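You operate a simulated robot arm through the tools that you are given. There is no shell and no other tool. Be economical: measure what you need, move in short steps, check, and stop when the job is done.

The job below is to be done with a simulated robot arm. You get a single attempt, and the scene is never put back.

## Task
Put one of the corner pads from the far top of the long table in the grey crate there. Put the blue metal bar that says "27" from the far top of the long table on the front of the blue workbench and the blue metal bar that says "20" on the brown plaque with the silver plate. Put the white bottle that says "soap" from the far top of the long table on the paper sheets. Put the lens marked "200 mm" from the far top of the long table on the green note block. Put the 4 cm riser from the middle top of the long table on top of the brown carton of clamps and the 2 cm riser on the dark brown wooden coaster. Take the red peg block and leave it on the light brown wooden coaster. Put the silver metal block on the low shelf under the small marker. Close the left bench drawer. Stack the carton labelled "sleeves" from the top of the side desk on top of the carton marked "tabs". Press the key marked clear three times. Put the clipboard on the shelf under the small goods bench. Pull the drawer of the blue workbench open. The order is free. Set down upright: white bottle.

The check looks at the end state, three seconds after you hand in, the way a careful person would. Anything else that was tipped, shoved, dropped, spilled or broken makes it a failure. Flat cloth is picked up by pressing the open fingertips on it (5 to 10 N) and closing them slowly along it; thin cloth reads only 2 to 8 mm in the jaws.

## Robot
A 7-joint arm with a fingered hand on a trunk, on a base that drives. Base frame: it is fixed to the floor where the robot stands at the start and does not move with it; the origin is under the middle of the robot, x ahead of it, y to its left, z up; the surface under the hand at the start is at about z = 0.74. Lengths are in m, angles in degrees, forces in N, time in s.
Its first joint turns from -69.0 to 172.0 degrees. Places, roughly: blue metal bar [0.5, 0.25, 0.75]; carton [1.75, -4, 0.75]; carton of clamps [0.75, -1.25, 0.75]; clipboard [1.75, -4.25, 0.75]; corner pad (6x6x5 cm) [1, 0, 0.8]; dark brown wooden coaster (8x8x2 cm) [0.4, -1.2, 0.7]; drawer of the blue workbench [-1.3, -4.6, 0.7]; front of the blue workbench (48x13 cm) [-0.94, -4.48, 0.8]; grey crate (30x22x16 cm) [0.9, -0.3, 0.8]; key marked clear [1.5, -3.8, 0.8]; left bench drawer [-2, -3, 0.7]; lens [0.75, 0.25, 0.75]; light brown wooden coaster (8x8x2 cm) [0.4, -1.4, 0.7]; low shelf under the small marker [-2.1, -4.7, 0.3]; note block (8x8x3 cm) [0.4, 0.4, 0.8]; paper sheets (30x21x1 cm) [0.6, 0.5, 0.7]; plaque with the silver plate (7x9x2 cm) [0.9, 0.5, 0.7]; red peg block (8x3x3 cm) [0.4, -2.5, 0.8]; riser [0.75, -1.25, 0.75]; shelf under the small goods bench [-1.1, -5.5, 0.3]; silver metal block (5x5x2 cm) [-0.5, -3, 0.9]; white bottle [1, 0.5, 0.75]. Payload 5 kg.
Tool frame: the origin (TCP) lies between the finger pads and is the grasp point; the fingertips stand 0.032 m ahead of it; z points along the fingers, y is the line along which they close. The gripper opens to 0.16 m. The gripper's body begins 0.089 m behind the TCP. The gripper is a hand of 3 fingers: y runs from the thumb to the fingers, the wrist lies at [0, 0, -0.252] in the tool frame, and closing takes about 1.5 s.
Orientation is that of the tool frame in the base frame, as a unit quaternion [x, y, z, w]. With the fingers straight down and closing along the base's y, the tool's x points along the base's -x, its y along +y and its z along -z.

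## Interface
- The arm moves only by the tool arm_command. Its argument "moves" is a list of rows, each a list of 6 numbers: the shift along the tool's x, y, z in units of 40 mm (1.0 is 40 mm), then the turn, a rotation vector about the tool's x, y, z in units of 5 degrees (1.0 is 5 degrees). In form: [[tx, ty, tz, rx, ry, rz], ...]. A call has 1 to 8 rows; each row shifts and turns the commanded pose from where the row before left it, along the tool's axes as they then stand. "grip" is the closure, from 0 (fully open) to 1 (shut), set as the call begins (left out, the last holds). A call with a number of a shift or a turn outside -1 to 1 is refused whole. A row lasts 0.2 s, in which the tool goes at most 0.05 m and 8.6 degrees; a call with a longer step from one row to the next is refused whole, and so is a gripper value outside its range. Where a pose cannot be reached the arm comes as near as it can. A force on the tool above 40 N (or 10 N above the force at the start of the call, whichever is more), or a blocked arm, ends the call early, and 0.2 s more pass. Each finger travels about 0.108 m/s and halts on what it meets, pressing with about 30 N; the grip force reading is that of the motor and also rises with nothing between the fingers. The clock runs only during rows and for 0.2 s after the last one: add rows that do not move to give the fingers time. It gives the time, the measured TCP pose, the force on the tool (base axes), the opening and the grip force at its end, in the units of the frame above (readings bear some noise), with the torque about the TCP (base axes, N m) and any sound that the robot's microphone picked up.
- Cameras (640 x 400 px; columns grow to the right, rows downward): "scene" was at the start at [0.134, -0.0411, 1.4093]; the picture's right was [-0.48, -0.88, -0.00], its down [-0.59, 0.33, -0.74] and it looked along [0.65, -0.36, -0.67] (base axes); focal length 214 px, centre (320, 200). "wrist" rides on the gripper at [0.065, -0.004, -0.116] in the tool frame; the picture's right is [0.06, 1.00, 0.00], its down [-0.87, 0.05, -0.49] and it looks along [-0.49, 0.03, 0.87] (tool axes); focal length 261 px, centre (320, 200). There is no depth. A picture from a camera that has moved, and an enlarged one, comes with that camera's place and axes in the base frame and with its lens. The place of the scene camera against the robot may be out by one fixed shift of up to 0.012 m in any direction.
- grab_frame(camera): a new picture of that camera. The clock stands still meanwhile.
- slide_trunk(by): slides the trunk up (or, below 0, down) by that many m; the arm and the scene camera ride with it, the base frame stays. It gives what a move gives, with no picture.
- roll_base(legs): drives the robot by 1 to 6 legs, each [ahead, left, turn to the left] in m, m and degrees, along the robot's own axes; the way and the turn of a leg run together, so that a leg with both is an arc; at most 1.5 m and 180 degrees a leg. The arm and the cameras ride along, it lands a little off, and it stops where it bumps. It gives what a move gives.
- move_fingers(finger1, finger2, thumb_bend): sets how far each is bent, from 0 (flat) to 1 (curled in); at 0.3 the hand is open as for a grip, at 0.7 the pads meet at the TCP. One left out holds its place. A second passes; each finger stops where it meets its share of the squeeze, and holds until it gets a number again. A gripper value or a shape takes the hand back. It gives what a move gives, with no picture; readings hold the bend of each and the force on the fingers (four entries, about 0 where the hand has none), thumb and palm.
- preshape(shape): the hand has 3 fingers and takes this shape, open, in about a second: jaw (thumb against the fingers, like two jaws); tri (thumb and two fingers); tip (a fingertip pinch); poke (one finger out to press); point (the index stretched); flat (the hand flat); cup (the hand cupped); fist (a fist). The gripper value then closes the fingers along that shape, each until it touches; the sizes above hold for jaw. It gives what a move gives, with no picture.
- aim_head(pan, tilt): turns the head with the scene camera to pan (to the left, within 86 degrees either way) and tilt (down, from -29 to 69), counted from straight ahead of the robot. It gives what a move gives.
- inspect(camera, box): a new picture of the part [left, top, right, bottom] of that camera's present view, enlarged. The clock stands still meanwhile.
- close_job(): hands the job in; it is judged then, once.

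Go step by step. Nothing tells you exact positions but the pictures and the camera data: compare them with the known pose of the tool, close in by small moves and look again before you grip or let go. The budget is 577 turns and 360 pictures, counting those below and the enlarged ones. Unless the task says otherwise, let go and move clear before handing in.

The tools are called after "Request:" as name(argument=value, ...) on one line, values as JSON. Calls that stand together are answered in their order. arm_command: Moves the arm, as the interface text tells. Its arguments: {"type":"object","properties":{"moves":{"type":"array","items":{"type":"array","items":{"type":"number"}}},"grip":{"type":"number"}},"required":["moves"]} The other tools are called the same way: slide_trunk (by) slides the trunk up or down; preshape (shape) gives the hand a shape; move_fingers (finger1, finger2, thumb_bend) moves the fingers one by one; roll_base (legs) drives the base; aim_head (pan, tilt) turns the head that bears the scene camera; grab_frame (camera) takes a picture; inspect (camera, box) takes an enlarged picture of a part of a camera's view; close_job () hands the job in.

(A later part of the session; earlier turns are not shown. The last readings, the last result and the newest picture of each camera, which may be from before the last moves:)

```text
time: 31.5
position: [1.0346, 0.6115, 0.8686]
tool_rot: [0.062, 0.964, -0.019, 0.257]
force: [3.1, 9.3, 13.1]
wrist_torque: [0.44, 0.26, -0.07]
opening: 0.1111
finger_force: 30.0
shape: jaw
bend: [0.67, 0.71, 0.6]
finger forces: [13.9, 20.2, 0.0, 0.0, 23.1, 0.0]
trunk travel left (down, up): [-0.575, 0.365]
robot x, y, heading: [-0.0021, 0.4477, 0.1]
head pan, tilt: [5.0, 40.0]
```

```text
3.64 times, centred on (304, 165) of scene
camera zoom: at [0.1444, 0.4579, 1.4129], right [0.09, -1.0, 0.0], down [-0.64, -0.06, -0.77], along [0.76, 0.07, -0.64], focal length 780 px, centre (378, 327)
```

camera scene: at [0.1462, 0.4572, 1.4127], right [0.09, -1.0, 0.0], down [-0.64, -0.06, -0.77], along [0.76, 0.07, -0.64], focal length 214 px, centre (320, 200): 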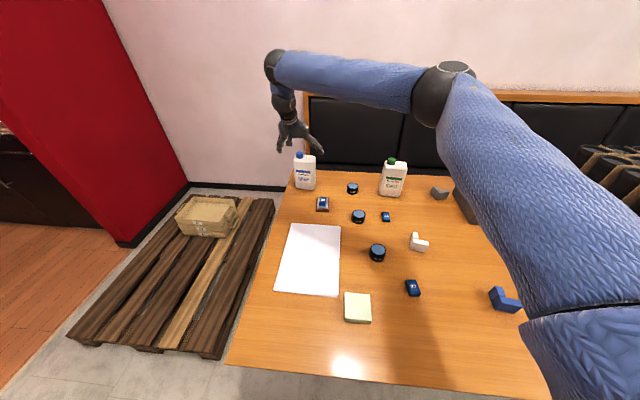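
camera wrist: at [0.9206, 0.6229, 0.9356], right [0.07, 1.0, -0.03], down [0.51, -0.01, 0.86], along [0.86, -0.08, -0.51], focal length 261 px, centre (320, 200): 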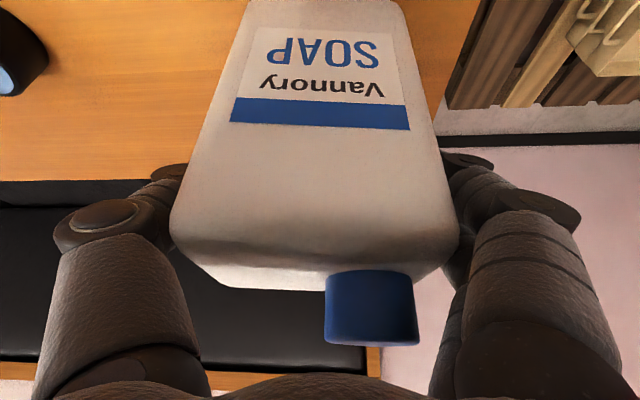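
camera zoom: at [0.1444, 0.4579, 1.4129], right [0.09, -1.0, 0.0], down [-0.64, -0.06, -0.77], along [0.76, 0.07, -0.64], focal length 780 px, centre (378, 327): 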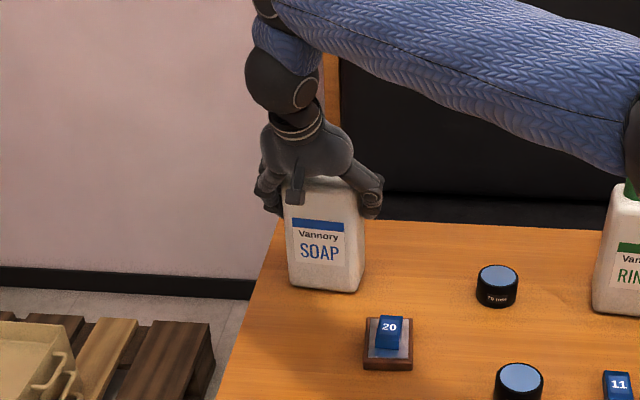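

The fingers press down on the bottle's shoulders (13 N upward). I'll open, back off 2 cm, re-centre and close again.

Request:
arm_command(moves=[[0, 0, 0, 0, 0, 0], [0, 0, 0, 0, 0, 0], [0, 0, 0, 0, 0, 0], [0, 0, -0.25, 0, 0, 0], [0, 0, -0.25, 0, 0, 0], [0, 0, 0, 0, 0, 0]], grip=0)

Request:
grab_frame(camera="wrist")

```text
time: 32.9
position: [1.0239, 0.612, 0.8838]
tool_rot: [0.061, 0.964, -0.018, 0.257]
force: [0.2, 0.2, -0.2]
wrist_torque: [0.01, -0.02, -0.02]
opening: 0.1597
finger_force: 0.1
shape: jaw
bend: [0.3, 0.3, 0.3]
finger forces: [0.1, 0.1, 0.0, 0.1, 0.0, 0.0]
trunk travel left (down, up): [-0.575, 0.365]
robot x, y, heading: [-0.003, 0.4501, 0.1]
head pan, tilt: [5.0, 40.0]
```

```text
323 pictures are left
camera wrist: at [0.911, 0.6232, 0.9517], right [0.07, 1.0, -0.03], down [0.51, -0.01, 0.86], along [0.86, -0.08, -0.51], focal length 261 px, centre (320, 200)
```

wrist: 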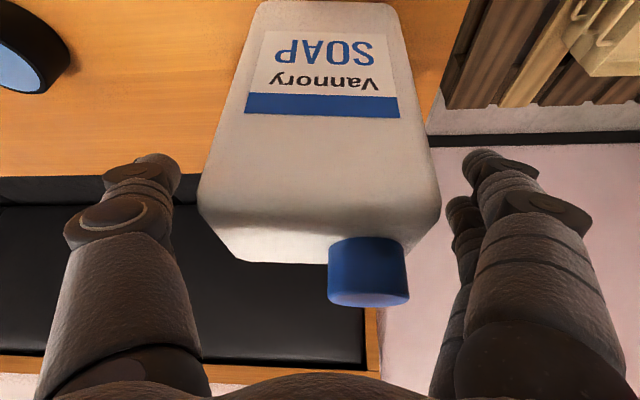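

Bottle still stands in place. I'll close at this shallower depth.

Request:
arm_command(moves=[[0, 0, 0.1, 0, 0, 0], [0, 0, 0, 0, 0, 0], [0, 0, 0, 0, 0, 0], [0, 0, 0, 0, 0, 0], [0, 0, 0, 0, 0, 0], [0, 0, 0, 0, 0, 0]], grip=0.9)

Request:
grab_frame(camera="wrist")

Request:
inspect(camera="scene", box=[256, 110, 352, 220])

```text
time: 34.3
position: [1.0275, 0.6128, 0.8821]
tool_rot: [0.062, 0.964, -0.017, 0.257]
force: [-0.2, -2.3, -0.3]
wrist_torque: [0.03, 0.03, 0.09]
opening: 0.0949
finger_force: 29.8
shape: jaw
bend: [0.71, 0.71, 0.71]
finger forces: [13.1, 13.4, 0.0, 0.1, 28.2, 0.1]
trunk travel left (down, up): [-0.575, 0.365]
robot x, y, heading: [-0.0053, 0.4496, 0.2]
head pan, tilt: [5.0, 40.0]
```

```text
322 pictures are left
camera wrist: at [0.9134, 0.6227, 0.9483], right [0.07, 1.0, -0.03], down [0.51, -0.01, 0.86], along [0.86, -0.08, -0.51], focal length 261 px, centre (320, 200)
```

wrist: 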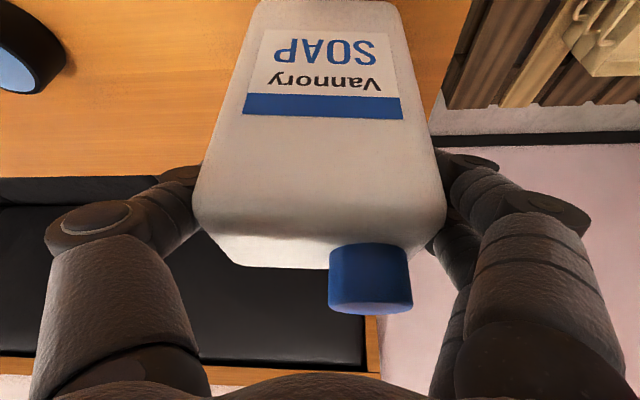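

```text
3.64 times, centred on (304, 165) of scene
camera zoom: at [0.1458, 0.4574, 1.4127], right [0.09, -1.0, 0.0], down [-0.64, -0.06, -0.77], along [0.76, 0.07, -0.64], focal length 780 px, centre (378, 327)
```

zoom: 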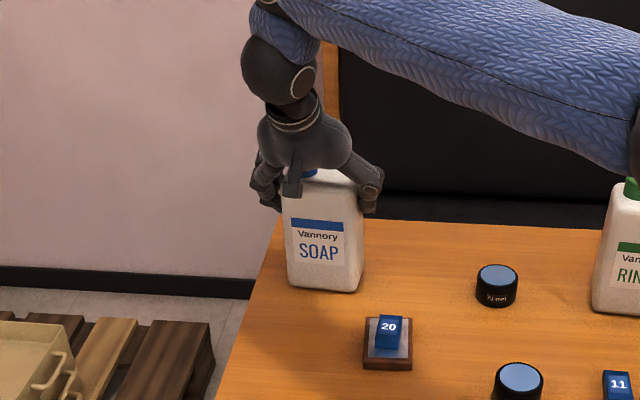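

Balanced grip at 95 mm. Lifting 12 cm straight up.

Request:
arm_command(moves=[[-0.25, 0, -0.43, 0, 0, 0], [-0.5, 0, -0.86, 0, 0, 0], [-0.5, 0, -0.86, 0, 0, 0], [-0.5, 0, -0.86, 0, 0, 0], [0, 0, 0, 0, 0, 0]])

Request:
grab_frame(camera="scene")

Request:
grab_frame(camera="wrist")

```text
time: 35.5
position: [1.0285, 0.6119, 1.0202]
tool_rot: [0.061, 0.965, -0.018, 0.255]
force: [-0.2, -0.1, -11.5]
wrist_torque: [0.01, -0.04, 0.01]
opening: 0.0951
finger_force: 30.0
shape: jaw
bend: [0.71, 0.71, 0.71]
finger forces: [13.9, 13.8, 0.0, 0.0, 27.7, 0.0]
trunk travel left (down, up): [-0.575, 0.365]
robot x, y, heading: [-0.0041, 0.4488, -0.1]
head pan, tilt: [5.0, 40.0]
```

```text
320 pictures are left
camera scene: at [0.1476, 0.4575, 1.4124], right [0.09, -1.0, 0.0], down [-0.64, -0.06, -0.76], along [0.76, 0.07, -0.64], focal length 214 px, centre (320, 200)
```

scene: 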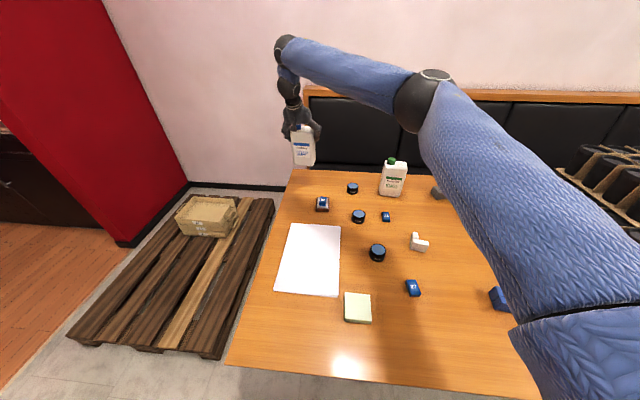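

```text
319 pictures are left
camera wrist: at [0.9158, 0.6238, 1.0869], right [0.07, 1.0, -0.03], down [0.51, -0.01, 0.86], along [0.85, -0.08, -0.51], focal length 261 px, centre (320, 200)
```

wrist: 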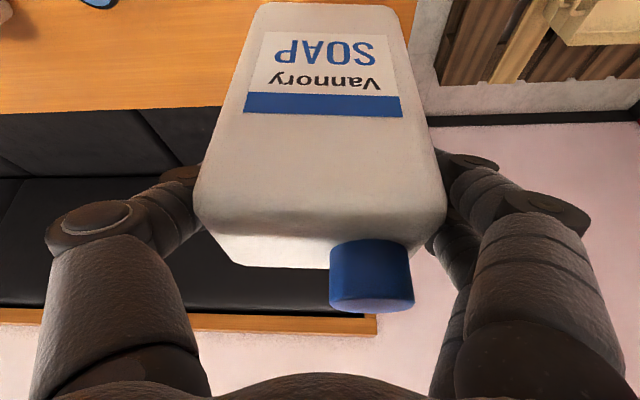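

Bottle held firmly (about 1.2 kg). I'll carry it back over the paper, centre about (0.605, 0.533).

Request:
arm_command(moves=[[0.9, -0.33, -0.52, 0, 0, 0], [0.9, -0.33, -0.52, 0, 0, 0], [0.9, -0.33, -0.52, 0, 0, 0], [0.9, -0.33, -0.52, 0, 0, 0], [0.9, -0.33, -0.52, 0, 0, 0], [0.9, -0.33, -0.52, 0, 0, 0], [0.9, -0.33, -0.52, 0, 0, 0], [0.9, -0.33, -0.52, 0, 0, 0]])

Request:
arm_command(moves=[[0.9, -0.33, -0.52, 0, 0, 0], [0.9, -0.33, -0.52, 0, 0, 0], [0, 0, 0, 0, 0, 0]])

Request:
grab_frame(camera="scene")

Request:
grab_frame(camera="wrist")

```text
time: 37.3
position: [0.6825, 0.548, 1.0223]
tool_rot: [0.062, 0.964, -0.018, 0.257]
force: [1.2, 0.0, -11.1]
wrist_torque: [-0.03, -0.07, -0.02]
opening: 0.095
finger_force: 30.1
shape: jaw
bend: [0.71, 0.71, 0.71]
finger forces: [13.5, 13.8, 0.1, 0.1, 27.4, 0.1]
trunk travel left (down, up): [-0.575, 0.365]
robot x, y, heading: [-0.0038, 0.4495, 0.3]
head pan, tilt: [5.0, 40.0]
```

```text
time: 38.1
position: [0.5983, 0.5322, 1.0216]
tool_rot: [0.061, 0.964, -0.019, 0.256]
force: [-0.2, -0.8, -11.1]
wrist_torque: [-0.05, -0.01, 0.02]
opening: 0.0952
finger_force: 29.9
shape: jaw
bend: [0.71, 0.71, 0.71]
finger forces: [13.8, 13.9, 0.0, 0.0, 27.6, 0.0]
trunk travel left (down, up): [-0.575, 0.365]
robot x, y, heading: [0.0014, 0.4517, 0.0]
head pan, tilt: [5.0, 40.0]
```

```text
318 pictures are left
camera scene: at [0.1461, 0.4573, 1.4126], right [0.09, -1.0, 0.0], down [-0.64, -0.06, -0.77], along [0.76, 0.07, -0.64], focal length 214 px, centre (320, 200)
```

scene: 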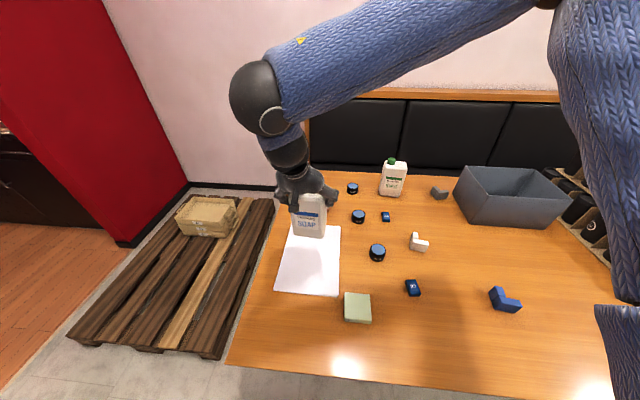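

```text
317 pictures are left
camera wrist: at [0.4837, 0.5433, 1.0892], right [0.07, 1.0, -0.03], down [0.51, -0.01, 0.86], along [0.86, -0.08, -0.51], focal length 261 px, centre (320, 200)
```

wrist: 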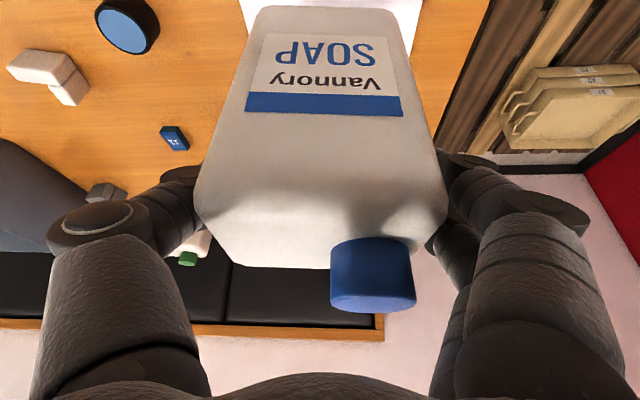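

Lowering the bottle toward the paper.

Request:
arm_command(moves=[[0.5, 0, 0.866, 0, 0, 0], [0.5, 0, 0.866, 0, 0, 0], [0.5, 0, 0.866, 0, 0, 0], [0, 0, 0, 0, 0, 0]])

Request:
inspect(camera="scene", box=[260, 160, 360, 310])

```text
time: 39.1
position: [0.5974, 0.5336, 0.9024]
tool_rot: [0.06, 0.964, -0.017, 0.258]
force: [-0.7, -0.3, -10.6]
wrist_torque: [-0.02, -0.02, 0.02]
opening: 0.0951
finger_force: 29.9
shape: jaw
bend: [0.71, 0.71, 0.71]
finger forces: [13.8, 13.8, 0.0, 0.0, 27.8, 0.1]
trunk travel left (down, up): [-0.575, 0.365]
robot x, y, heading: [0.0039, 0.4513, 0.2]
head pan, tilt: [5.0, 40.0]
```

```text
2.67 times, centred on (310, 235) of scene
camera zoom: at [0.1447, 0.4574, 1.4129], right [0.09, -1.0, 0.0], down [-0.64, -0.06, -0.77], along [0.76, 0.07, -0.64], focal length 572 px, centre (347, 107)
```

zoom: 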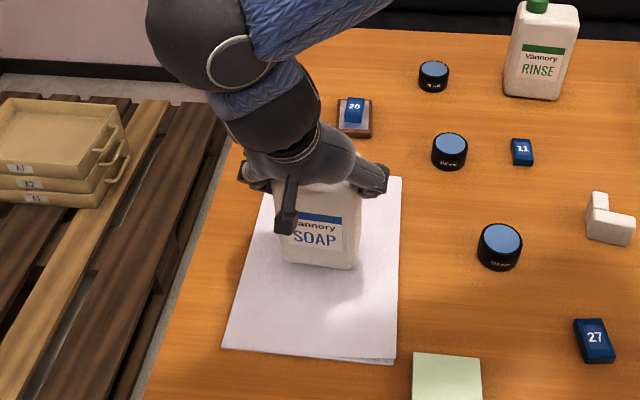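

Over the paper, centred. Lowering in fine steps until the load leaves the tool.

Request:
arm_command(moves=[[0.075, 0, 0.13, 0, 0, 0], [0.04, 0, 0.065, 0, 0, 0], [0, 0, 0, 0, 0, 0]])

Request:
arm_command(moves=[[0.04, 0, 0.065, 0, 0, 0], [0.0, 0, 0.0, 0, 0, 0]])

```text
time: 39.9
position: [0.598, 0.5348, 0.8912]
tool_rot: [0.061, 0.964, -0.018, 0.258]
force: [-0.1, -0.1, -11.6]
wrist_torque: [0.0, -0.01, 0.0]
opening: 0.0952
finger_force: 30.3
shape: jaw
bend: [0.71, 0.71, 0.71]
finger forces: [13.8, 13.9, 0.0, 0.1, 27.7, 0.1]
trunk travel left (down, up): [-0.575, 0.365]
robot x, y, heading: [0.0025, 0.4548, 0.3]
head pan, tilt: [5.0, 40.0]
```

```text
time: 40.5
position: [0.5987, 0.5337, 0.8893]
tool_rot: [0.061, 0.964, -0.018, 0.257]
force: [-0.4, -0.1, -10.9]
wrist_torque: [-0.02, 0.03, -0.02]
opening: 0.095
finger_force: 30.3
shape: jaw
bend: [0.71, 0.71, 0.71]
finger forces: [13.8, 14.0, 0.0, 0.0, 27.7, 0.0]
trunk travel left (down, up): [-0.575, 0.365]
robot x, y, heading: [-0.0013, 0.4508, 0.2]
head pan, tilt: [5.0, 40.0]
```

Request:
arm_command(moves=[[0.04, 0, 0.065, 0, 0, 0], [0.0, 0, 0.0, 0, 0, 0]])

Request:
arm_command(moves=[[0.03, 0, 0.05, 0, 0, 0], [0.0, 0, 0.0, 0, 0, 0]])

```text
time: 41.1
position: [0.5961, 0.5333, 0.8857]
tool_rot: [0.061, 0.964, -0.018, 0.257]
force: [-0.2, -1.5, -8.6]
wrist_torque: [0.06, -0.03, -0.04]
opening: 0.0954
finger_force: 29.2
shape: jaw
bend: [0.71, 0.71, 0.71]
finger forces: [13.8, 13.8, 0.1, 0.1, 27.8, 0.1]
trunk travel left (down, up): [-0.575, 0.365]
robot x, y, heading: [-0.0022, 0.4507, 0.1]
head pan, tilt: [5.0, 40.0]
```

```text
time: 41.7
position: [0.5969, 0.5325, 0.8861]
tool_rot: [0.061, 0.964, -0.018, 0.258]
force: [6.3, -1.0, 9.0]
wrist_torque: [0.09, -0.26, -0.12]
opening: 0.095
finger_force: 29.7
shape: jaw
bend: [0.71, 0.71, 0.71]
finger forces: [13.9, 13.9, 0.1, 0.0, 28.6, 0.1]
trunk travel left (down, up): [-0.575, 0.365]
robot x, y, heading: [0.0001, 0.4502, 0.2]
head pan, tilt: [5.0, 40.0]
```

The bottle rests on the paper. Opening and backing out along the tool axis.

Request:
arm_command(moves=[[-0.02, 0, -0.035, 0, 0, 0], [0, 0, 0, 0, 0, 0], [0, 0, 0, 0, 0, 0], [0, 0, 0, 0, 0, 0], [0, 0, 0, 0, 0, 0]], grip=0)

Request:
arm_command(moves=[[0, 0, -0.5, 0, 0, 0], [0, 0, -0.8, 0, 0, 0], [0, 0, -0.8, 0, 0, 0], [0, 0, -0.8, 0, 0, 0], [0, 0, -0.8, 0, 0, 0]])

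Request:
grab_frame(camera="scene")

```text
time: 42.9
position: [0.5972, 0.5322, 0.8862]
tool_rot: [0.061, 0.964, -0.017, 0.258]
force: [-0.1, -0.2, -0.2]
wrist_torque: [0.0, 0.03, 0.01]
opening: 0.1596
finger_force: 0.1
shape: jaw
bend: [0.3, 0.3, 0.3]
finger forces: [0.0, 0.0, 0.1, 0.0, 0.1, 0.0]
trunk travel left (down, up): [-0.575, 0.365]
robot x, y, heading: [-0.0022, 0.4519, 0.0]
head pan, tilt: [5.0, 40.0]
```

```text
time: 44.1
position: [0.523, 0.5431, 1.0143]
tool_rot: [0.061, 0.964, -0.018, 0.257]
force: [0.0, 0.3, -0.1]
wrist_torque: [-0.05, -0.03, -0.01]
opening: 0.1599
finger_force: 0.0
shape: jaw
bend: [0.3, 0.3, 0.3]
finger forces: [0.0, 0.0, 0.0, 0.1, 0.0, 0.0]
trunk travel left (down, up): [-0.575, 0.365]
robot x, y, heading: [0.0026, 0.4488, -0.0]
head pan, tilt: [5.0, 40.0]
```

```text
315 pictures are left
camera scene: at [0.1441, 0.4575, 1.4128], right [0.09, -1.0, 0.0], down [-0.64, -0.06, -0.77], along [0.76, 0.07, -0.64], focal length 214 px, centre (320, 200)
```

scene: 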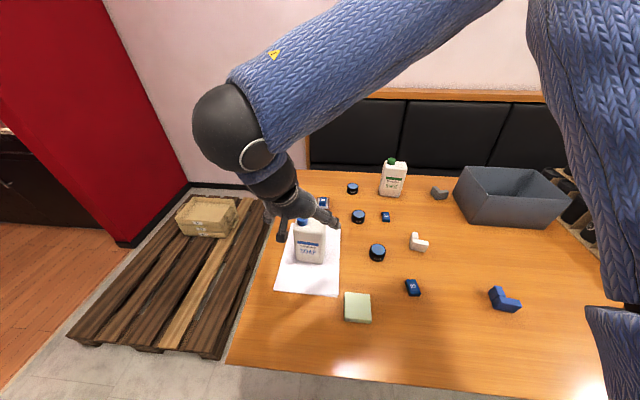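

The bottle stands upright on the paper. I'll tilt the tool back to vertical while shifting toward the 200 mm lens near (0.80, 0.35).

Request:
arm_command(moves=[[0, -0.8, 0, 0, 1, 0], [0, -0.8, 0, 0, 1, 0], [0, -0.8, 0, 0, 1, 0], [0, -0.8, 0, 0, 1, 0], [0, -0.8, 0, 0, 1, 0], [0, -0.8, 0, 0, 1, 0], [0, 0, 0, 0, 0, -0.7], [0, 0, 0, 0, 0, -0.7]])

Request:
arm_command(moves=[[-1, 0, 0.15, 0, 0, 0], [-1, 0, 0.15, 0, 0, 0], [-1, 0, 0.15, 0, 0, 0], [-1, 0, 0.15, 0, 0, 0], [-1, 0, 0.15, 0, 0, 0], [-1, 0, 0.15, 0, 0, 0], [-1, 0, 0.15, 0, 0, 0]], grip=0.4)

Request:
grab_frame(camera="wrist")

```text
time: 45.9
position: [0.4981, 0.3509, 1.0146]
tool_rot: [0.003, 1.0, -0.001, -0.001]
force: [0.4, -0.1, 0.8]
wrist_torque: [0.01, 0.02, 0.02]
opening: 0.16
finger_force: 0.1
shape: jaw
bend: [0.3, 0.3, 0.3]
finger forces: [0.0, 0.0, 0.1, 0.1, 0.0, 0.0]
trunk travel left (down, up): [-0.575, 0.365]
robot x, y, heading: [-0.0052, 0.4487, -0.1]
head pan, tilt: [5.0, 40.0]
```

```text
time: 47.5
position: [0.7802, 0.3502, 0.9709]
tool_rot: [0.003, 1.0, -0.002, -0.001]
force: [1.2, -0.7, 0.0]
wrist_torque: [0.01, 0.04, 0.02]
opening: 0.0963
finger_force: 0.0
shape: jaw
bend: [0.71, 0.71, 0.7]
finger forces: [0.1, 0.1, 0.0, 0.1, 0.0, 0.1]
trunk travel left (down, up): [-0.575, 0.365]
robot x, y, heading: [-0.0002, 0.4523, -0.2]
head pan, tilt: [5.0, 40.0]
```

```text
314 pictures are left
camera wrist: at [0.7154, 0.3468, 1.0867], right [-0.06, 1.0, 0.0], down [0.87, 0.05, 0.49], along [0.49, 0.03, -0.87], focal length 261 px, centre (320, 200)
```

wrist: 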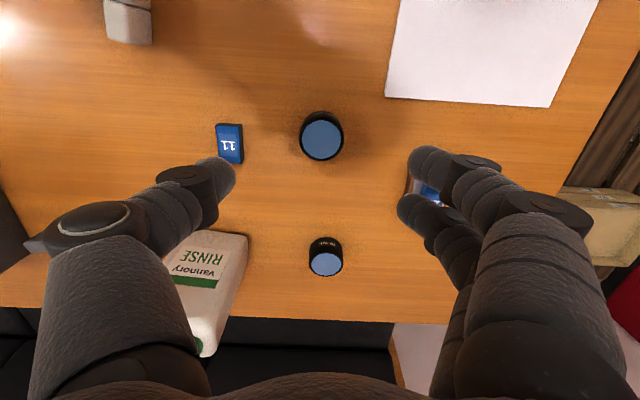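

The lens is at (0.805, 0.354). Descending around it.

Request:
arm_command(moves=[[-0.3, 0.05, 0.9, 0, 0, 0], [-0.31, 0.05, 0.9, 0, 0, 0], [0, 0, 0.9, 0, 0, 0], [0, 0, 0.8, 0, 0, 0], [0, 0, 0, 0, 0, 0]])

Request:
grab_frame(camera="wrist")

```text
time: 48.7
position: [0.803, 0.3546, 0.8312]
tool_rot: [0.003, 1.0, 0.0, -0.001]
force: [0.1, 0.0, -0.8]
wrist_torque: [0.0, 0.01, -0.01]
opening: 0.0964
finger_force: 0.1
shape: jaw
bend: [0.71, 0.71, 0.7]
finger forces: [0.1, 0.0, 0.0, 0.0, 0.0, 0.1]
trunk travel left (down, up): [-0.575, 0.365]
robot x, y, heading: [-0.0001, 0.4501, 0.2]
head pan, tilt: [5.0, 40.0]
```

```text
313 pictures are left
camera wrist: at [0.7385, 0.3513, 0.9473], right [-0.06, 1.0, 0.0], down [0.87, 0.05, 0.49], along [0.49, 0.03, -0.87], focal length 261 px, centre (320, 200)
```

wrist: 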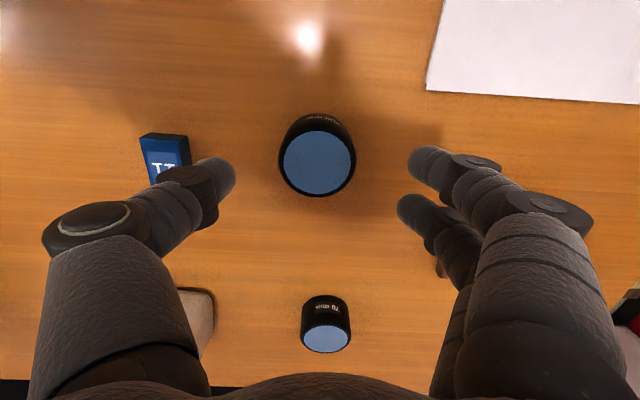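

Centred. Descend and close.

Request:
arm_command(moves=[[0, 0, 0.6, 0, 0, 0], [0, 0, 0.6, 0, 0, 0], [0, 0, 0, 0, 0, 0]])

Request:
arm_command(moves=[[0, 0, 0, 0, 0, 0], [0, 0, 0, 0, 0, 0], [0, 0, 0, 0, 0, 0], [0, 0, 0, 0, 0, 0], [0, 0, 0, 0, 0, 0]], grip=0.9)

Request:
grab_frame(camera="wrist")

```text
time: 49.5
position: [0.8044, 0.3532, 0.783]
tool_rot: [0.003, 1.0, -0.001, -0.001]
force: [-0.3, 0.5, 0.4]
wrist_torque: [0.03, 0.0, -0.01]
opening: 0.0964
finger_force: 0.1
shape: jaw
bend: [0.71, 0.71, 0.7]
finger forces: [0.0, 0.1, 0.0, 0.1, 0.1, 0.0]
trunk travel left (down, up): [-0.575, 0.365]
robot x, y, heading: [0.0033, 0.45, 0.1]
head pan, tilt: [5.0, 40.0]
```

```text
time: 50.7
position: [0.8036, 0.3525, 0.7825]
tool_rot: [0.002, 1.0, -0.001, 0.0]
force: [0.3, -0.1, 0.4]
wrist_torque: [0.02, 0.03, 0.0]
opening: 0.0443
finger_force: 30.1
shape: jaw
bend: [0.73, 0.73, 0.7]
finger forces: [12.7, 14.2, 0.1, 0.1, 27.0, 0.0]
trunk travel left (down, up): [-0.575, 0.365]
robot x, y, heading: [-0.0005, 0.4502, -0.1]
head pan, tilt: [5.0, 40.0]
```

```text
312 pictures are left
camera wrist: at [0.739, 0.3505, 0.8983], right [-0.06, 1.0, 0.0], down [0.87, 0.05, 0.49], along [0.49, 0.03, -0.87], focal length 261 px, centre (320, 200)
```

wrist: 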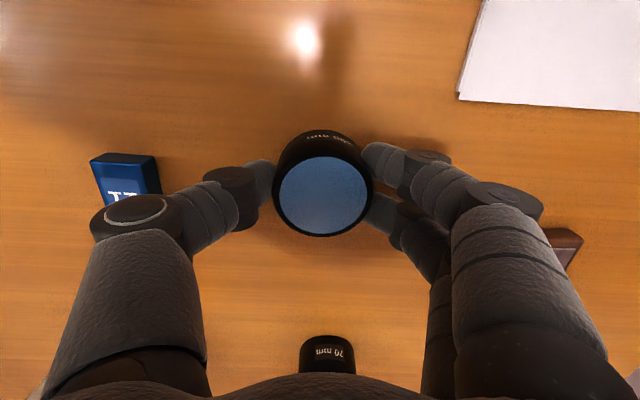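

Lens gripped. Lifting and carrying to above the note block near (0.424, 0.371).

Request:
arm_command(moves=[[0, 0, -0.8, 0, 0, 0], [0, 0, -1, 0, 0, 0], [0, 0, -1, 0, 0, 0], [0, 0, -1, 0, 0, 0], [1, 0, -0.3, 0, 0, 0], [1, 0, 0, 0, 0, 0], [1, 0, 0, 0, 0, 0], [1, 0, 0, 0, 0, 0]])

Request:
arm_command(moves=[[1, 0, 0, 0, 0, 0], [1, 0, 0, 0, 0, 0], [1, 0.1, 0, 0, 0, 0], [1, 0.2, 0, 0, 0, 0], [0.6, 0.15, 0, 0, 0, 0], [0, 0, 0, 0, 0, 0]])

Request:
grab_frame(camera="wrist")

Request:
grab_frame(camera="scene")

```text
time: 52.5
position: [0.6442, 0.3557, 0.9487]
tool_rot: [0.002, 1.0, -0.001, -0.001]
force: [0.1, 0.1, -1.2]
wrist_torque: [0.0, 0.0, 0.03]
opening: 0.0439
finger_force: 29.7
shape: jaw
bend: [0.73, 0.73, 0.7]
finger forces: [12.8, 14.3, 0.0, 0.0, 26.9, 0.0]
trunk travel left (down, up): [-0.575, 0.365]
robot x, y, heading: [-0.0019, 0.4523, 0.1]
head pan, tilt: [5.0, 40.0]
```

```text
time: 53.9
position: [0.4598, 0.3747, 0.9483]
tool_rot: [0.002, 1.0, -0.001, 0.0]
force: [0.5, 0.1, -1.8]
wrist_torque: [-0.01, -0.01, 0.02]
opening: 0.0434
finger_force: 30.1
shape: jaw
bend: [0.73, 0.73, 0.7]
finger forces: [12.9, 14.3, 0.1, 0.1, 26.9, 0.1]
trunk travel left (down, up): [-0.575, 0.365]
robot x, y, heading: [0.0007, 0.451, 0.2]
head pan, tilt: [5.0, 40.0]
```

```text
311 pictures are left
camera wrist: at [0.3946, 0.3713, 1.0641], right [-0.06, 1.0, 0.0], down [0.87, 0.05, 0.49], along [0.49, 0.03, -0.87], focal length 261 px, centre (320, 200)
```

wrist: 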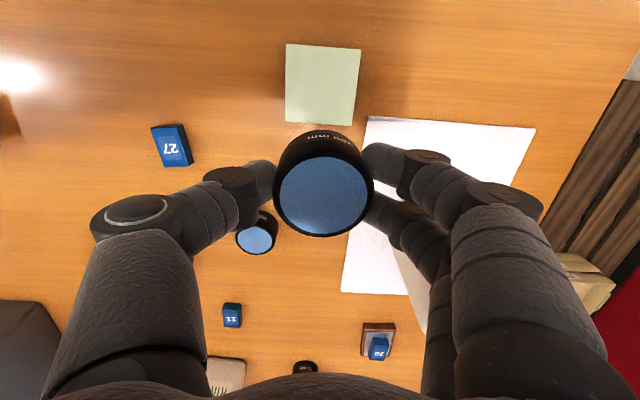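

```text
310 pictures are left
camera scene: at [0.1454, 0.4571, 1.4127], right [0.09, -1.0, 0.0], down [-0.64, -0.06, -0.77], along [0.76, 0.07, -0.64], focal length 214 px, centre (320, 200)
```

scene: 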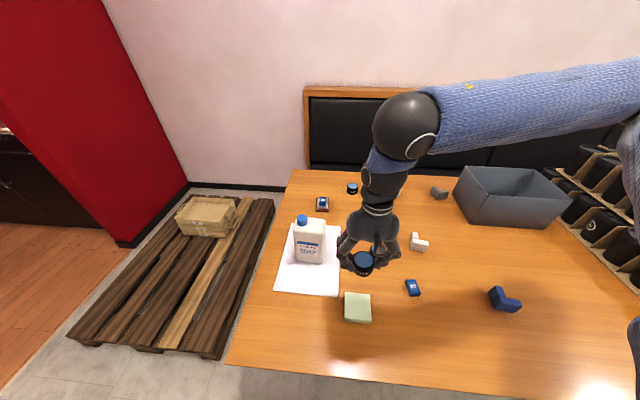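

The note block's centre is (0.424, 0.375). Moving over it and descending.

Request:
arm_command(moves=[[0.87, 0, 0, 0, 0, 0], [0, 0, 1, 0, 0, 0], [0, 0, 1, 0, 0, 0], [0, 0, 0.9, 0, 0, 0], [0, 0, 0, 0, 0, 0]])

Request:
inspect(camera="scene", box=[300, 230, 428, 330])

Request:
grab_frame(camera="wrist")

```text
time: 55.1
position: [0.4488, 0.3742, 0.8335]
tool_rot: [0.003, 1.0, 0.0, -0.001]
force: [0.1, 0.1, -0.4]
wrist_torque: [-0.03, 0.02, 0.06]
opening: 0.0438
finger_force: 29.9
shape: jaw
bend: [0.73, 0.73, 0.7]
finger forces: [13.1, 14.6, 0.0, 0.0, 26.8, 0.0]
out of reach, approached as far as the arm can: row 1
trunk travel left (down, up): [-0.575, 0.365]
robot x, y, heading: [0.0009, 0.4517, -0.1]
head pan, tilt: [5.0, 40.0]
```

```text
4.00 times, centred on (364, 280) of scene
camera zoom: at [0.1447, 0.4575, 1.4129], right [0.09, -1.0, 0.0], down [-0.64, -0.06, -0.77], along [0.76, 0.07, -0.64], focal length 858 px, centre (144, -120)
```

zoom: 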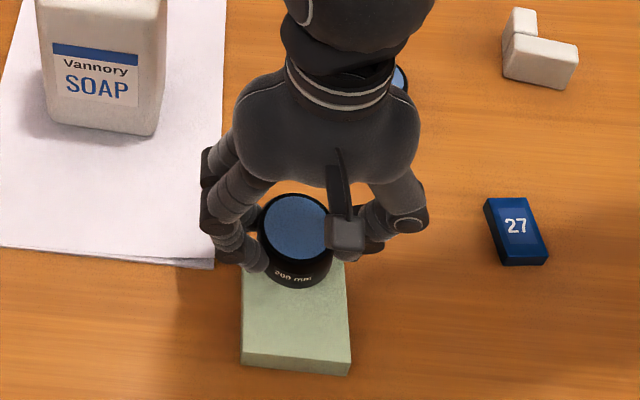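

```text
308 pictures are left
camera wrist: at [0.3835, 0.372, 0.9482], right [-0.06, 1.0, 0.0], down [0.87, 0.05, 0.49], along [0.49, 0.03, -0.87], focal length 261 px, centre (320, 200)
```

wrist: 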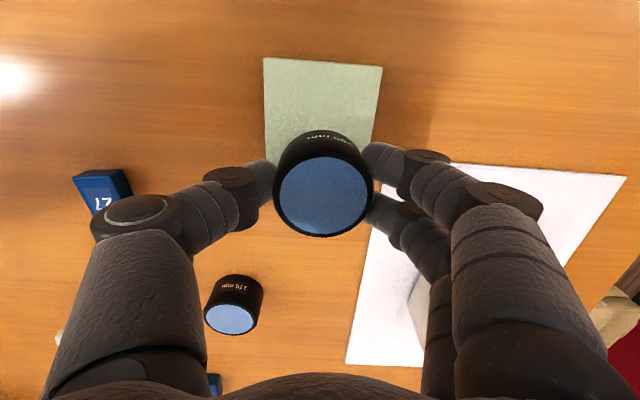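

The arm is at its inner limit. I'll raise slightly, roll the base back 0.1 m, then position again.

Request:
arm_command(moves=[[0, 0, -1, 0, 0, 0], [0, 0, -0.5, 0, 0, 0]])

Request:
roll_base(legs=[[-0.1, 0, 0]])

Request:
grab_frame(camera="wrist")

```text
time: 55.7
position: [0.449, 0.3751, 0.8941]
tool_rot: [0.003, 1.0, -0.002, -0.001]
force: [0.0, -0.5, -1.7]
wrist_torque: [0.03, 0.02, -0.03]
opening: 0.0438
finger_force: 30.5
shape: jaw
bend: [0.73, 0.73, 0.7]
finger forces: [13.1, 14.5, 0.0, 0.0, 26.8, 0.0]
trunk travel left (down, up): [-0.575, 0.365]
robot x, y, heading: [0.0024, 0.4519, 0.2]
head pan, tilt: [5.0, 40.0]
```

```text
time: 56.8
position: [0.3484, 0.3735, 0.8941]
tool_rot: [0.002, 1.0, -0.001, 0.0]
force: [0.0, -1.0, -2.2]
wrist_torque: [-0.03, -0.05, 0.03]
opening: 0.0435
finger_force: 29.9
shape: jaw
bend: [0.73, 0.73, 0.7]
finger forces: [13.1, 14.5, 0.0, 0.0, 26.8, 0.0]
trunk travel left (down, up): [-0.575, 0.365]
robot x, y, heading: [-0.1008, 0.451, 0.2]
head pan, tilt: [5.0, 40.0]
```

```text
307 pictures are left
camera wrist: at [0.2828, 0.3712, 1.009], right [-0.06, 1.0, 0.0], down [0.87, 0.05, 0.49], along [0.49, 0.03, -0.87], focal length 261 px, centre (320, 200)
```

wrist: 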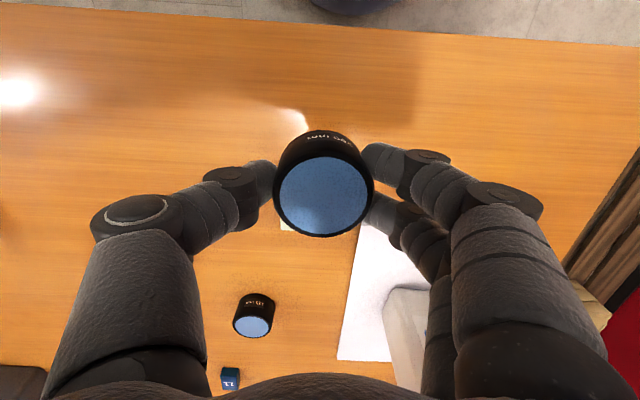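

Request:
arm_command(moves=[[-0.95, 0, 0, 0, 0, 0], [-0.95, 0.02, 0, 0, 0, 0], [0, 0, 0.9, 0, 0, 0], [0, 0, 0.85, 0, 0, 0], [0, 0, 0, 0, 0, 0]])

Request:
grab_frame(camera="wrist")

Request:
inspect(camera="scene", box=[300, 200, 460, 300])

```text
time: 58.0
position: [0.4249, 0.3743, 0.8225]
tool_rot: [0.002, 1.0, -0.001, -0.001]
force: [-0.3, -0.1, -1.3]
wrist_torque: [0.02, -0.01, -0.01]
opening: 0.0437
finger_force: 29.7
shape: jaw
bend: [0.73, 0.73, 0.7]
finger forces: [13.2, 14.6, 0.0, 0.0, 26.8, 0.0]
trunk travel left (down, up): [-0.575, 0.365]
robot x, y, heading: [-0.0968, 0.4506, -0.1]
head pan, tilt: [5.0, 40.0]
```

```text
306 pictures are left
camera wrist: at [0.3602, 0.3711, 0.9385], right [-0.06, 1.0, 0.0], down [0.87, 0.05, 0.49], along [0.49, 0.03, -0.87], focal length 261 px, centre (320, 200)
```

wrist: 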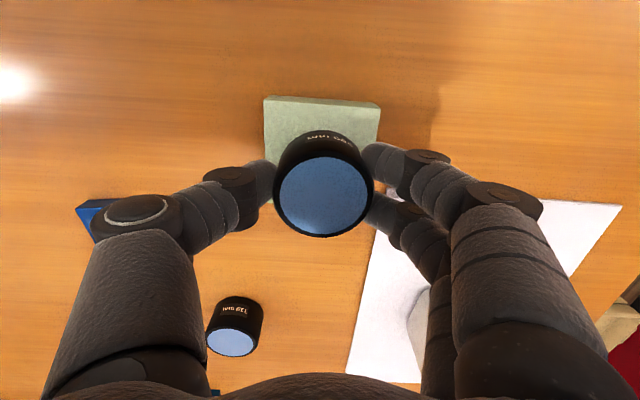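

```text
4.00 times, centred on (380, 250) of scene
camera zoom: at [0.0451, 0.4571, 1.4128], right [0.09, -1.0, 0.0], down [-0.64, -0.06, -0.77], along [0.76, 0.07, -0.64], focal length 858 px, centre (80, 0)
```

zoom: 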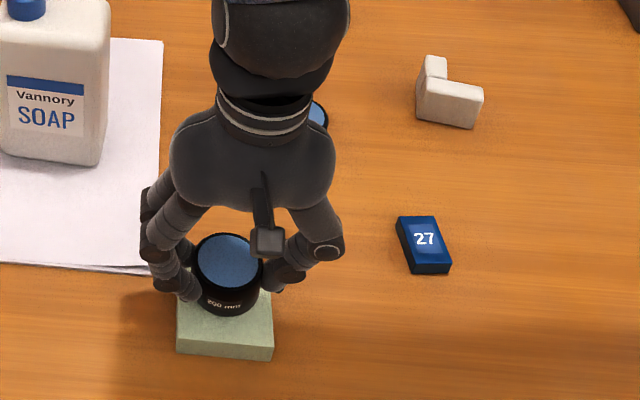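

The lens is above the block's centre. Lowering to contact.

Request:
arm_command(moves=[[0, 0, 0.15, 0, 0, 0], [0, 0, 0.07, 0, 0, 0], [0, 0, 0, 0, 0, 0]])

```text
time: 58.8
position: [0.4248, 0.3748, 0.814]
tool_rot: [0.002, 1.0, -0.001, 0.0]
force: [0.3, 0.5, -1.8]
wrist_torque: [0.04, 0.01, 0.01]
opening: 0.0436
finger_force: 29.9
shape: jaw
bend: [0.73, 0.73, 0.7]
finger forces: [13.2, 14.6, 0.0, 0.0, 26.8, 0.1]
trunk travel left (down, up): [-0.575, 0.365]
robot x, y, heading: [-0.0994, 0.4527, 0.3]
head pan, tilt: [5.0, 40.0]
```

Request:
arm_command(moves=[[0, 0, 0.05, 0, 0, 0], [0, 0, 0, 0, 0, 0]])

Request:
arm_command(moves=[[0, 0, 0.05, 0, 0, 0], [0, 0, 0, 0, 0, 0]])

```text
time: 59.4
position: [0.4249, 0.3746, 0.8123]
tool_rot: [0.003, 1.0, -0.001, -0.001]
force: [-0.2, -0.1, -1.6]
wrist_torque: [0.03, 0.0, 0.0]
opening: 0.0436
finger_force: 30.2
shape: jaw
bend: [0.73, 0.73, 0.7]
finger forces: [13.2, 14.6, 0.0, 0.0, 26.7, 0.0]
trunk travel left (down, up): [-0.575, 0.365]
robot x, y, heading: [-0.1011, 0.4513, -0.1]
head pan, tilt: [5.0, 40.0]
```

```text
time: 60.0
position: [0.424, 0.3739, 0.8094]
tool_rot: [0.003, 1.0, -0.001, -0.001]
force: [0.2, -0.3, -2.6]
wrist_torque: [0.03, 0.0, 0.01]
opening: 0.0435
finger_force: 30.0
shape: jaw
bend: [0.73, 0.73, 0.7]
finger forces: [13.2, 14.7, 0.1, 0.0, 26.7, 0.0]
trunk travel left (down, up): [-0.575, 0.365]
robot x, y, heading: [-0.0992, 0.4495, 0.0]
head pan, tilt: [5.0, 40.0]
```

Request:
arm_command(moves=[[0, 0, 0.05, 0, 0, 0], [0, 0, 0, 0, 0, 0]])

Request:
inspect(camera="scene", box=[320, 230, 416, 290])

```text
time: 60.6
position: [0.424, 0.375, 0.8078]
tool_rot: [0.003, 1.0, 0.0, -0.001]
force: [0.6, -0.3, -1.9]
wrist_torque: [0.01, -0.02, -0.02]
opening: 0.0436
finger_force: 29.8
shape: jaw
bend: [0.73, 0.73, 0.7]
finger forces: [13.2, 14.6, 0.0, 0.0, 26.8, 0.0]
trunk travel left (down, up): [-0.575, 0.365]
robot x, y, heading: [-0.0975, 0.4516, 0.3]
head pan, tilt: [5.0, 40.0]
```

```text
6.67 times, centred on (368, 260) of scene
camera zoom: at [0.0454, 0.457, 1.4128], right [0.09, -1.0, 0.0], down [-0.64, -0.06, -0.77], along [0.76, 0.07, -0.64], focal length 1430 px, centre (0, -200)
```

zoom: 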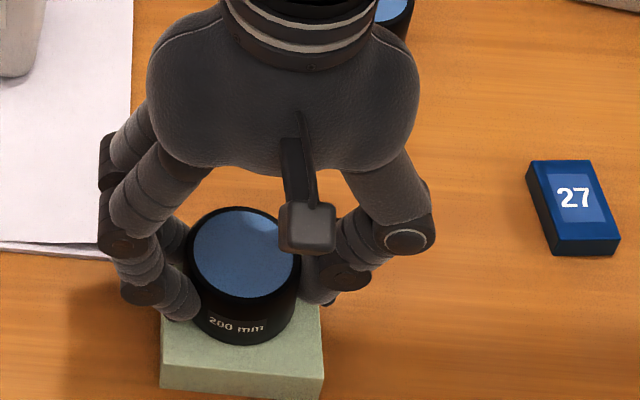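

Request:
arm_command(moves=[[0, 0, 0.05, 0, 0, 0], [0, 0, 0, 0, 0, 0]])

Request:
arm_command(moves=[[0, 0, 0.05, 0, 0, 0], [0, 0, 0, 0, 0, 0]])

```text
time: 61.2
position: [0.4243, 0.374, 0.8055]
tool_rot: [0.003, 1.0, -0.001, -0.002]
force: [0.0, -0.5, 6.0]
wrist_torque: [0.0, -0.01, -0.03]
opening: 0.0438
finger_force: 29.9
shape: jaw
bend: [0.73, 0.73, 0.7]
finger forces: [13.8, 15.4, 0.0, 0.1, 28.4, 0.1]
trunk travel left (down, up): [-0.575, 0.365]
robot x, y, heading: [-0.1038, 0.4516, 0.1]
head pan, tilt: [5.0, 40.0]
```

```text
time: 61.8
position: [0.4241, 0.3737, 0.8046]
tool_rot: [0.002, 1.0, -0.001, 0.0]
force: [-0.7, -0.7, 25.9]
wrist_torque: [-0.05, -0.05, -0.01]
opening: 0.0446
finger_force: 30.4
shape: jaw
bend: [0.74, 0.74, 0.7]
finger forces: [15.7, 18.8, 0.1, 0.0, 34.9, 0.0]
trunk travel left (down, up): [-0.575, 0.365]
robot x, y, heading: [-0.0988, 0.4493, -0.1]
head pan, tilt: [5.0, 40.0]
```

Contact made. Ease off, release, and lift.

Request:
arm_command(moves=[[0, 0, -0.04, 0, 0, 0], [0, 0, 0, 0, 0, 0]])

Request:
arm_command(moves=[[0, 0, 0, 0, 0, 0], [0, 0, 0, 0, 0, 0], [0, 0, 0, 0, 0, 0], [0, 0, -1, 0, 0, 0], [0, 0, -1, 0, 0, 0], [0, 0, -1, 0, 0, 0]], grip=0.4)

Request:
grab_frame(camera="wrist")

Request:
inspect(camera="scene", box=[290, 190, 450, 290])

```text
time: 62.4
position: [0.4233, 0.3739, 0.8053]
tool_rot: [0.002, 1.0, -0.001, -0.002]
force: [1.2, -0.5, 15.9]
wrist_torque: [0.02, -0.05, 0.0]
opening: 0.0446
finger_force: 29.9
shape: jaw
bend: [0.74, 0.74, 0.7]
finger forces: [15.4, 18.4, 0.0, 0.0, 33.1, 0.0]
trunk travel left (down, up): [-0.575, 0.365]
robot x, y, heading: [-0.1015, 0.4513, 0.0]
head pan, tilt: [5.0, 40.0]
```

```text
time: 63.8
position: [0.4239, 0.3757, 0.9266]
tool_rot: [0.003, 1.0, -0.001, 0.0]
force: [-0.1, -0.1, 0.3]
wrist_torque: [-0.01, -0.01, 0.0]
opening: 0.0955
finger_force: 0.0
shape: jaw
bend: [0.71, 0.71, 0.7]
finger forces: [0.0, 0.1, 0.1, 0.0, 0.1, 0.0]
trunk travel left (down, up): [-0.575, 0.365]
robot x, y, heading: [-0.1009, 0.4528, -0.1]
head pan, tilt: [5.0, 40.0]
```

```text
303 pictures are left
camera wrist: at [0.3587, 0.3723, 1.0417], right [-0.06, 1.0, 0.0], down [0.87, 0.05, 0.49], along [0.49, 0.03, -0.87], focal length 261 px, centre (320, 200)
```

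wrist: 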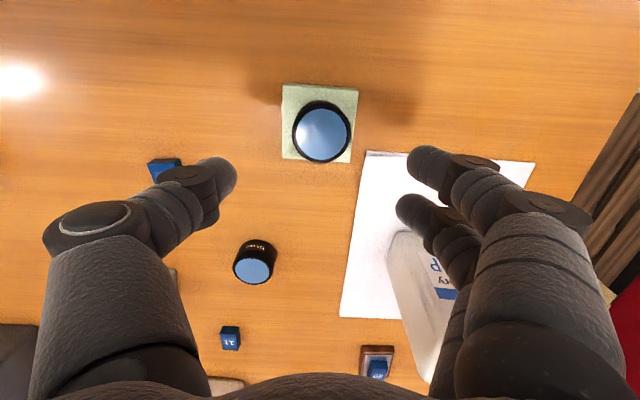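

```text
4.00 times, centred on (370, 240) of scene
camera zoom: at [0.0442, 0.4575, 1.4128], right [0.09, -1.0, 0.0], down [-0.64, -0.06, -0.77], along [0.76, 0.07, -0.64], focal length 858 px, centre (120, 40)
```

zoom: 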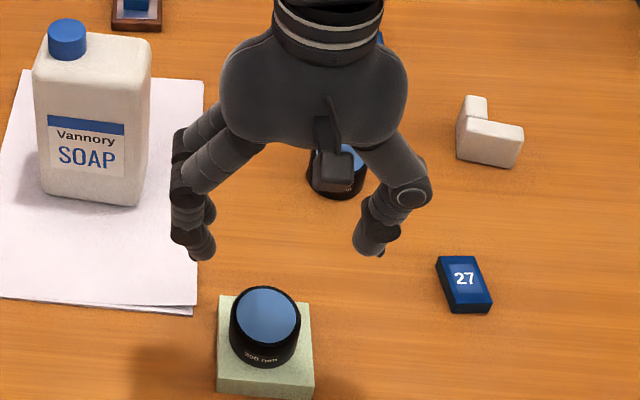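

Lens is on the note block. Next the blue corner pad near (0.49, -0.06) goes in the crate; I'll drive right and forward.

Request:
arm_command(moves=[[-0.7, 0, -0.8, 0, 0, 0], [-0.7, 0, -0.8, 0, 0, 0]])

Request:
roll_base(legs=[[0, -0.5, 0], [0.1, 0, 0]])

Request:
grab_frame(camera="wrist")

Request:
aim_head(pan=-15, tilt=45)

Request:
grab_frame(camera="scene")

```text
time: 64.4
position: [0.4819, 0.3748, 0.9903]
tool_rot: [0.003, 1.0, -0.002, -0.001]
force: [0.2, -0.5, -0.3]
wrist_torque: [0.0, 0.03, 0.01]
opening: 0.0957
finger_force: 0.1
shape: jaw
bend: [0.71, 0.71, 0.7]
finger forces: [0.0, 0.1, 0.0, 0.0, 0.0, 0.0]
trunk travel left (down, up): [-0.575, 0.365]
robot x, y, heading: [-0.1027, 0.4495, 0.4]
head pan, tilt: [5.0, 40.0]
```

```text
time: 68.1
position: [0.5836, -0.1258, 0.9885]
tool_rot: [0.006, 1.0, -0.001, -0.001]
force: [0.2, 0.1, 0.0]
wrist_torque: [0.03, 0.06, -0.03]
opening: 0.0957
finger_force: 0.1
shape: jaw
bend: [0.71, 0.71, 0.7]
finger forces: [0.0, 0.1, 0.0, 0.1, 0.1, 0.0]
trunk travel left (down, up): [-0.575, 0.365]
robot x, y, heading: [-0.0002, -0.0424, 0.0]
head pan, tilt: [5.0, 40.0]
```

```text
301 pictures are left
camera wrist: at [0.5183, -0.1285, 1.1047], right [-0.05, 1.0, 0.0], down [0.87, 0.05, 0.49], along [0.49, 0.02, -0.87], focal length 261 px, centre (320, 200)
```

wrist: 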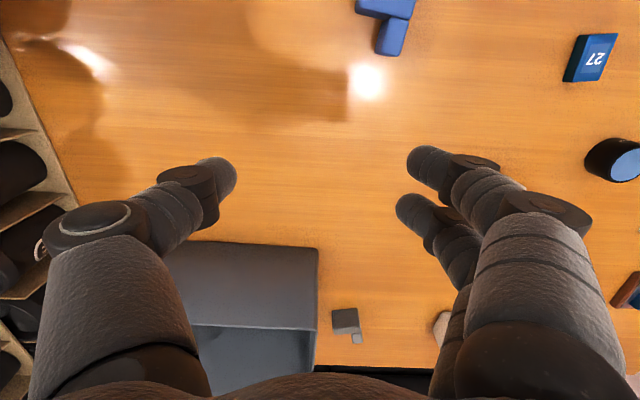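

```text
time: 68.9
position: [0.5813, -0.1262, 0.9905]
tool_rot: [0.005, 1.0, -0.001, -0.002]
force: [-0.6, 0.3, -0.4]
wrist_torque: [-0.01, 0.01, -0.01]
opening: 0.0957
finger_force: 0.0
shape: jaw
bend: [0.71, 0.71, 0.7]
finger forces: [0.0, 0.1, 0.0, 0.0, 0.1, 0.0]
trunk travel left (down, up): [-0.575, 0.365]
robot x, y, heading: [-0.0015, -0.0468, -0.5]
head pan, tilt: [-15.0, 45.0]
```

```text
300 pictures are left
camera scene: at [0.1398, -0.07, 1.4055], right [-0.26, -0.97, 0.0], down [-0.68, 0.18, -0.71], along [0.68, -0.18, -0.71], focal length 214 px, centre (320, 200)
```

scene: 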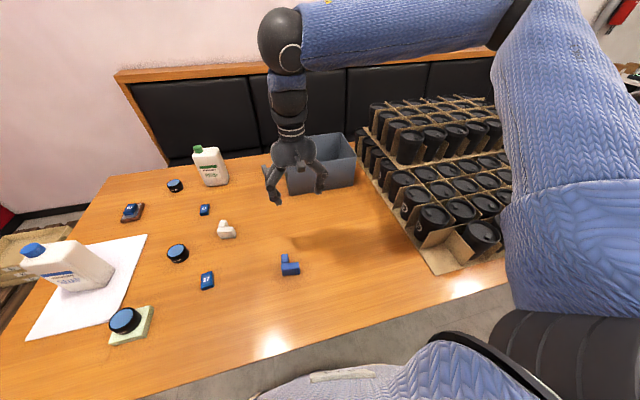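

Leg of the blue pad is at about (0.499, -0.054). Moving above it.

Request:
arm_command(moves=[[0.51, 0.45, 0.8, 0, 0, 0], [0.51, 0.45, 0.8, 0, 0, 0], [0.51, 0.45, 0.8, 0, 0, 0], [0.51, 0.45, 0.7, 0, 0, 0], [0, 0, 0, 0, 0, 0]], grip=0.55)

Request:
grab_frame(camera="wrist")

Request:
inspect(camera="scene", box=[240, 230, 336, 290])

```text
time: 70.1
position: [0.5002, -0.0536, 0.8653]
tool_rot: [0.006, 1.0, 0.0, -0.001]
force: [1.0, 0.4, -0.3]
wrist_torque: [0.02, 0.01, 0.01]
opening: 0.0727
finger_force: 0.1
shape: jaw
bend: [0.73, 0.73, 0.7]
finger forces: [0.0, 0.0, 0.0, 0.0, 0.0, 0.0]
trunk travel left (down, up): [-0.575, 0.365]
robot x, y, heading: [-0.0003, -0.0513, -0.3]
head pan, tilt: [-15.0, 45.0]
```

```text
299 pictures are left
camera wrist: at [0.4358, -0.0566, 0.9815], right [-0.05, 1.0, 0.0], down [0.87, 0.05, 0.49], along [0.49, 0.02, -0.87], focal length 261 px, centre (320, 200)
```

wrist: 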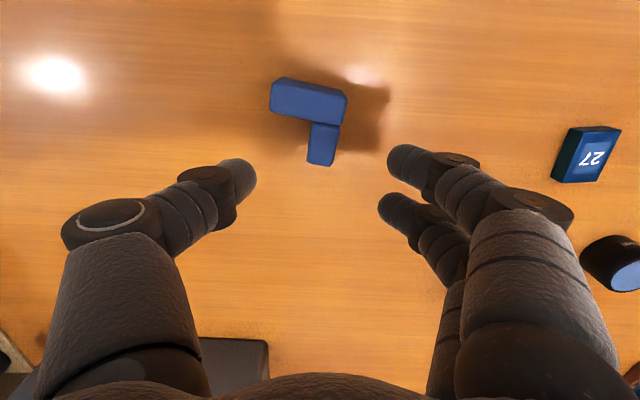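

```text
6.67 times, centred on (288, 260) of scene
camera zoom: at [0.1394, -0.0704, 1.4055], right [-0.26, -0.97, 0.0], down [-0.68, 0.19, -0.71], along [0.68, -0.18, -0.71], focal length 1430 px, centre (533, -200)
```

zoom: 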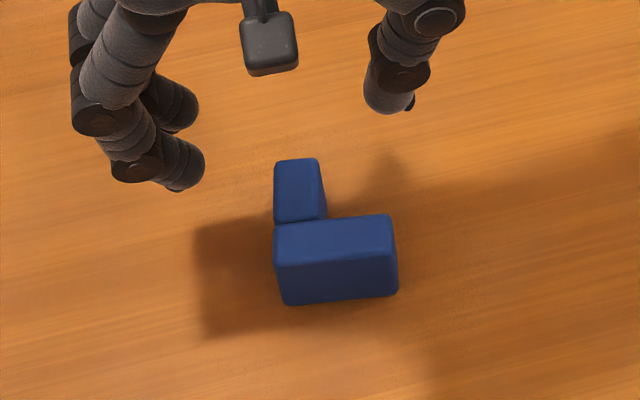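

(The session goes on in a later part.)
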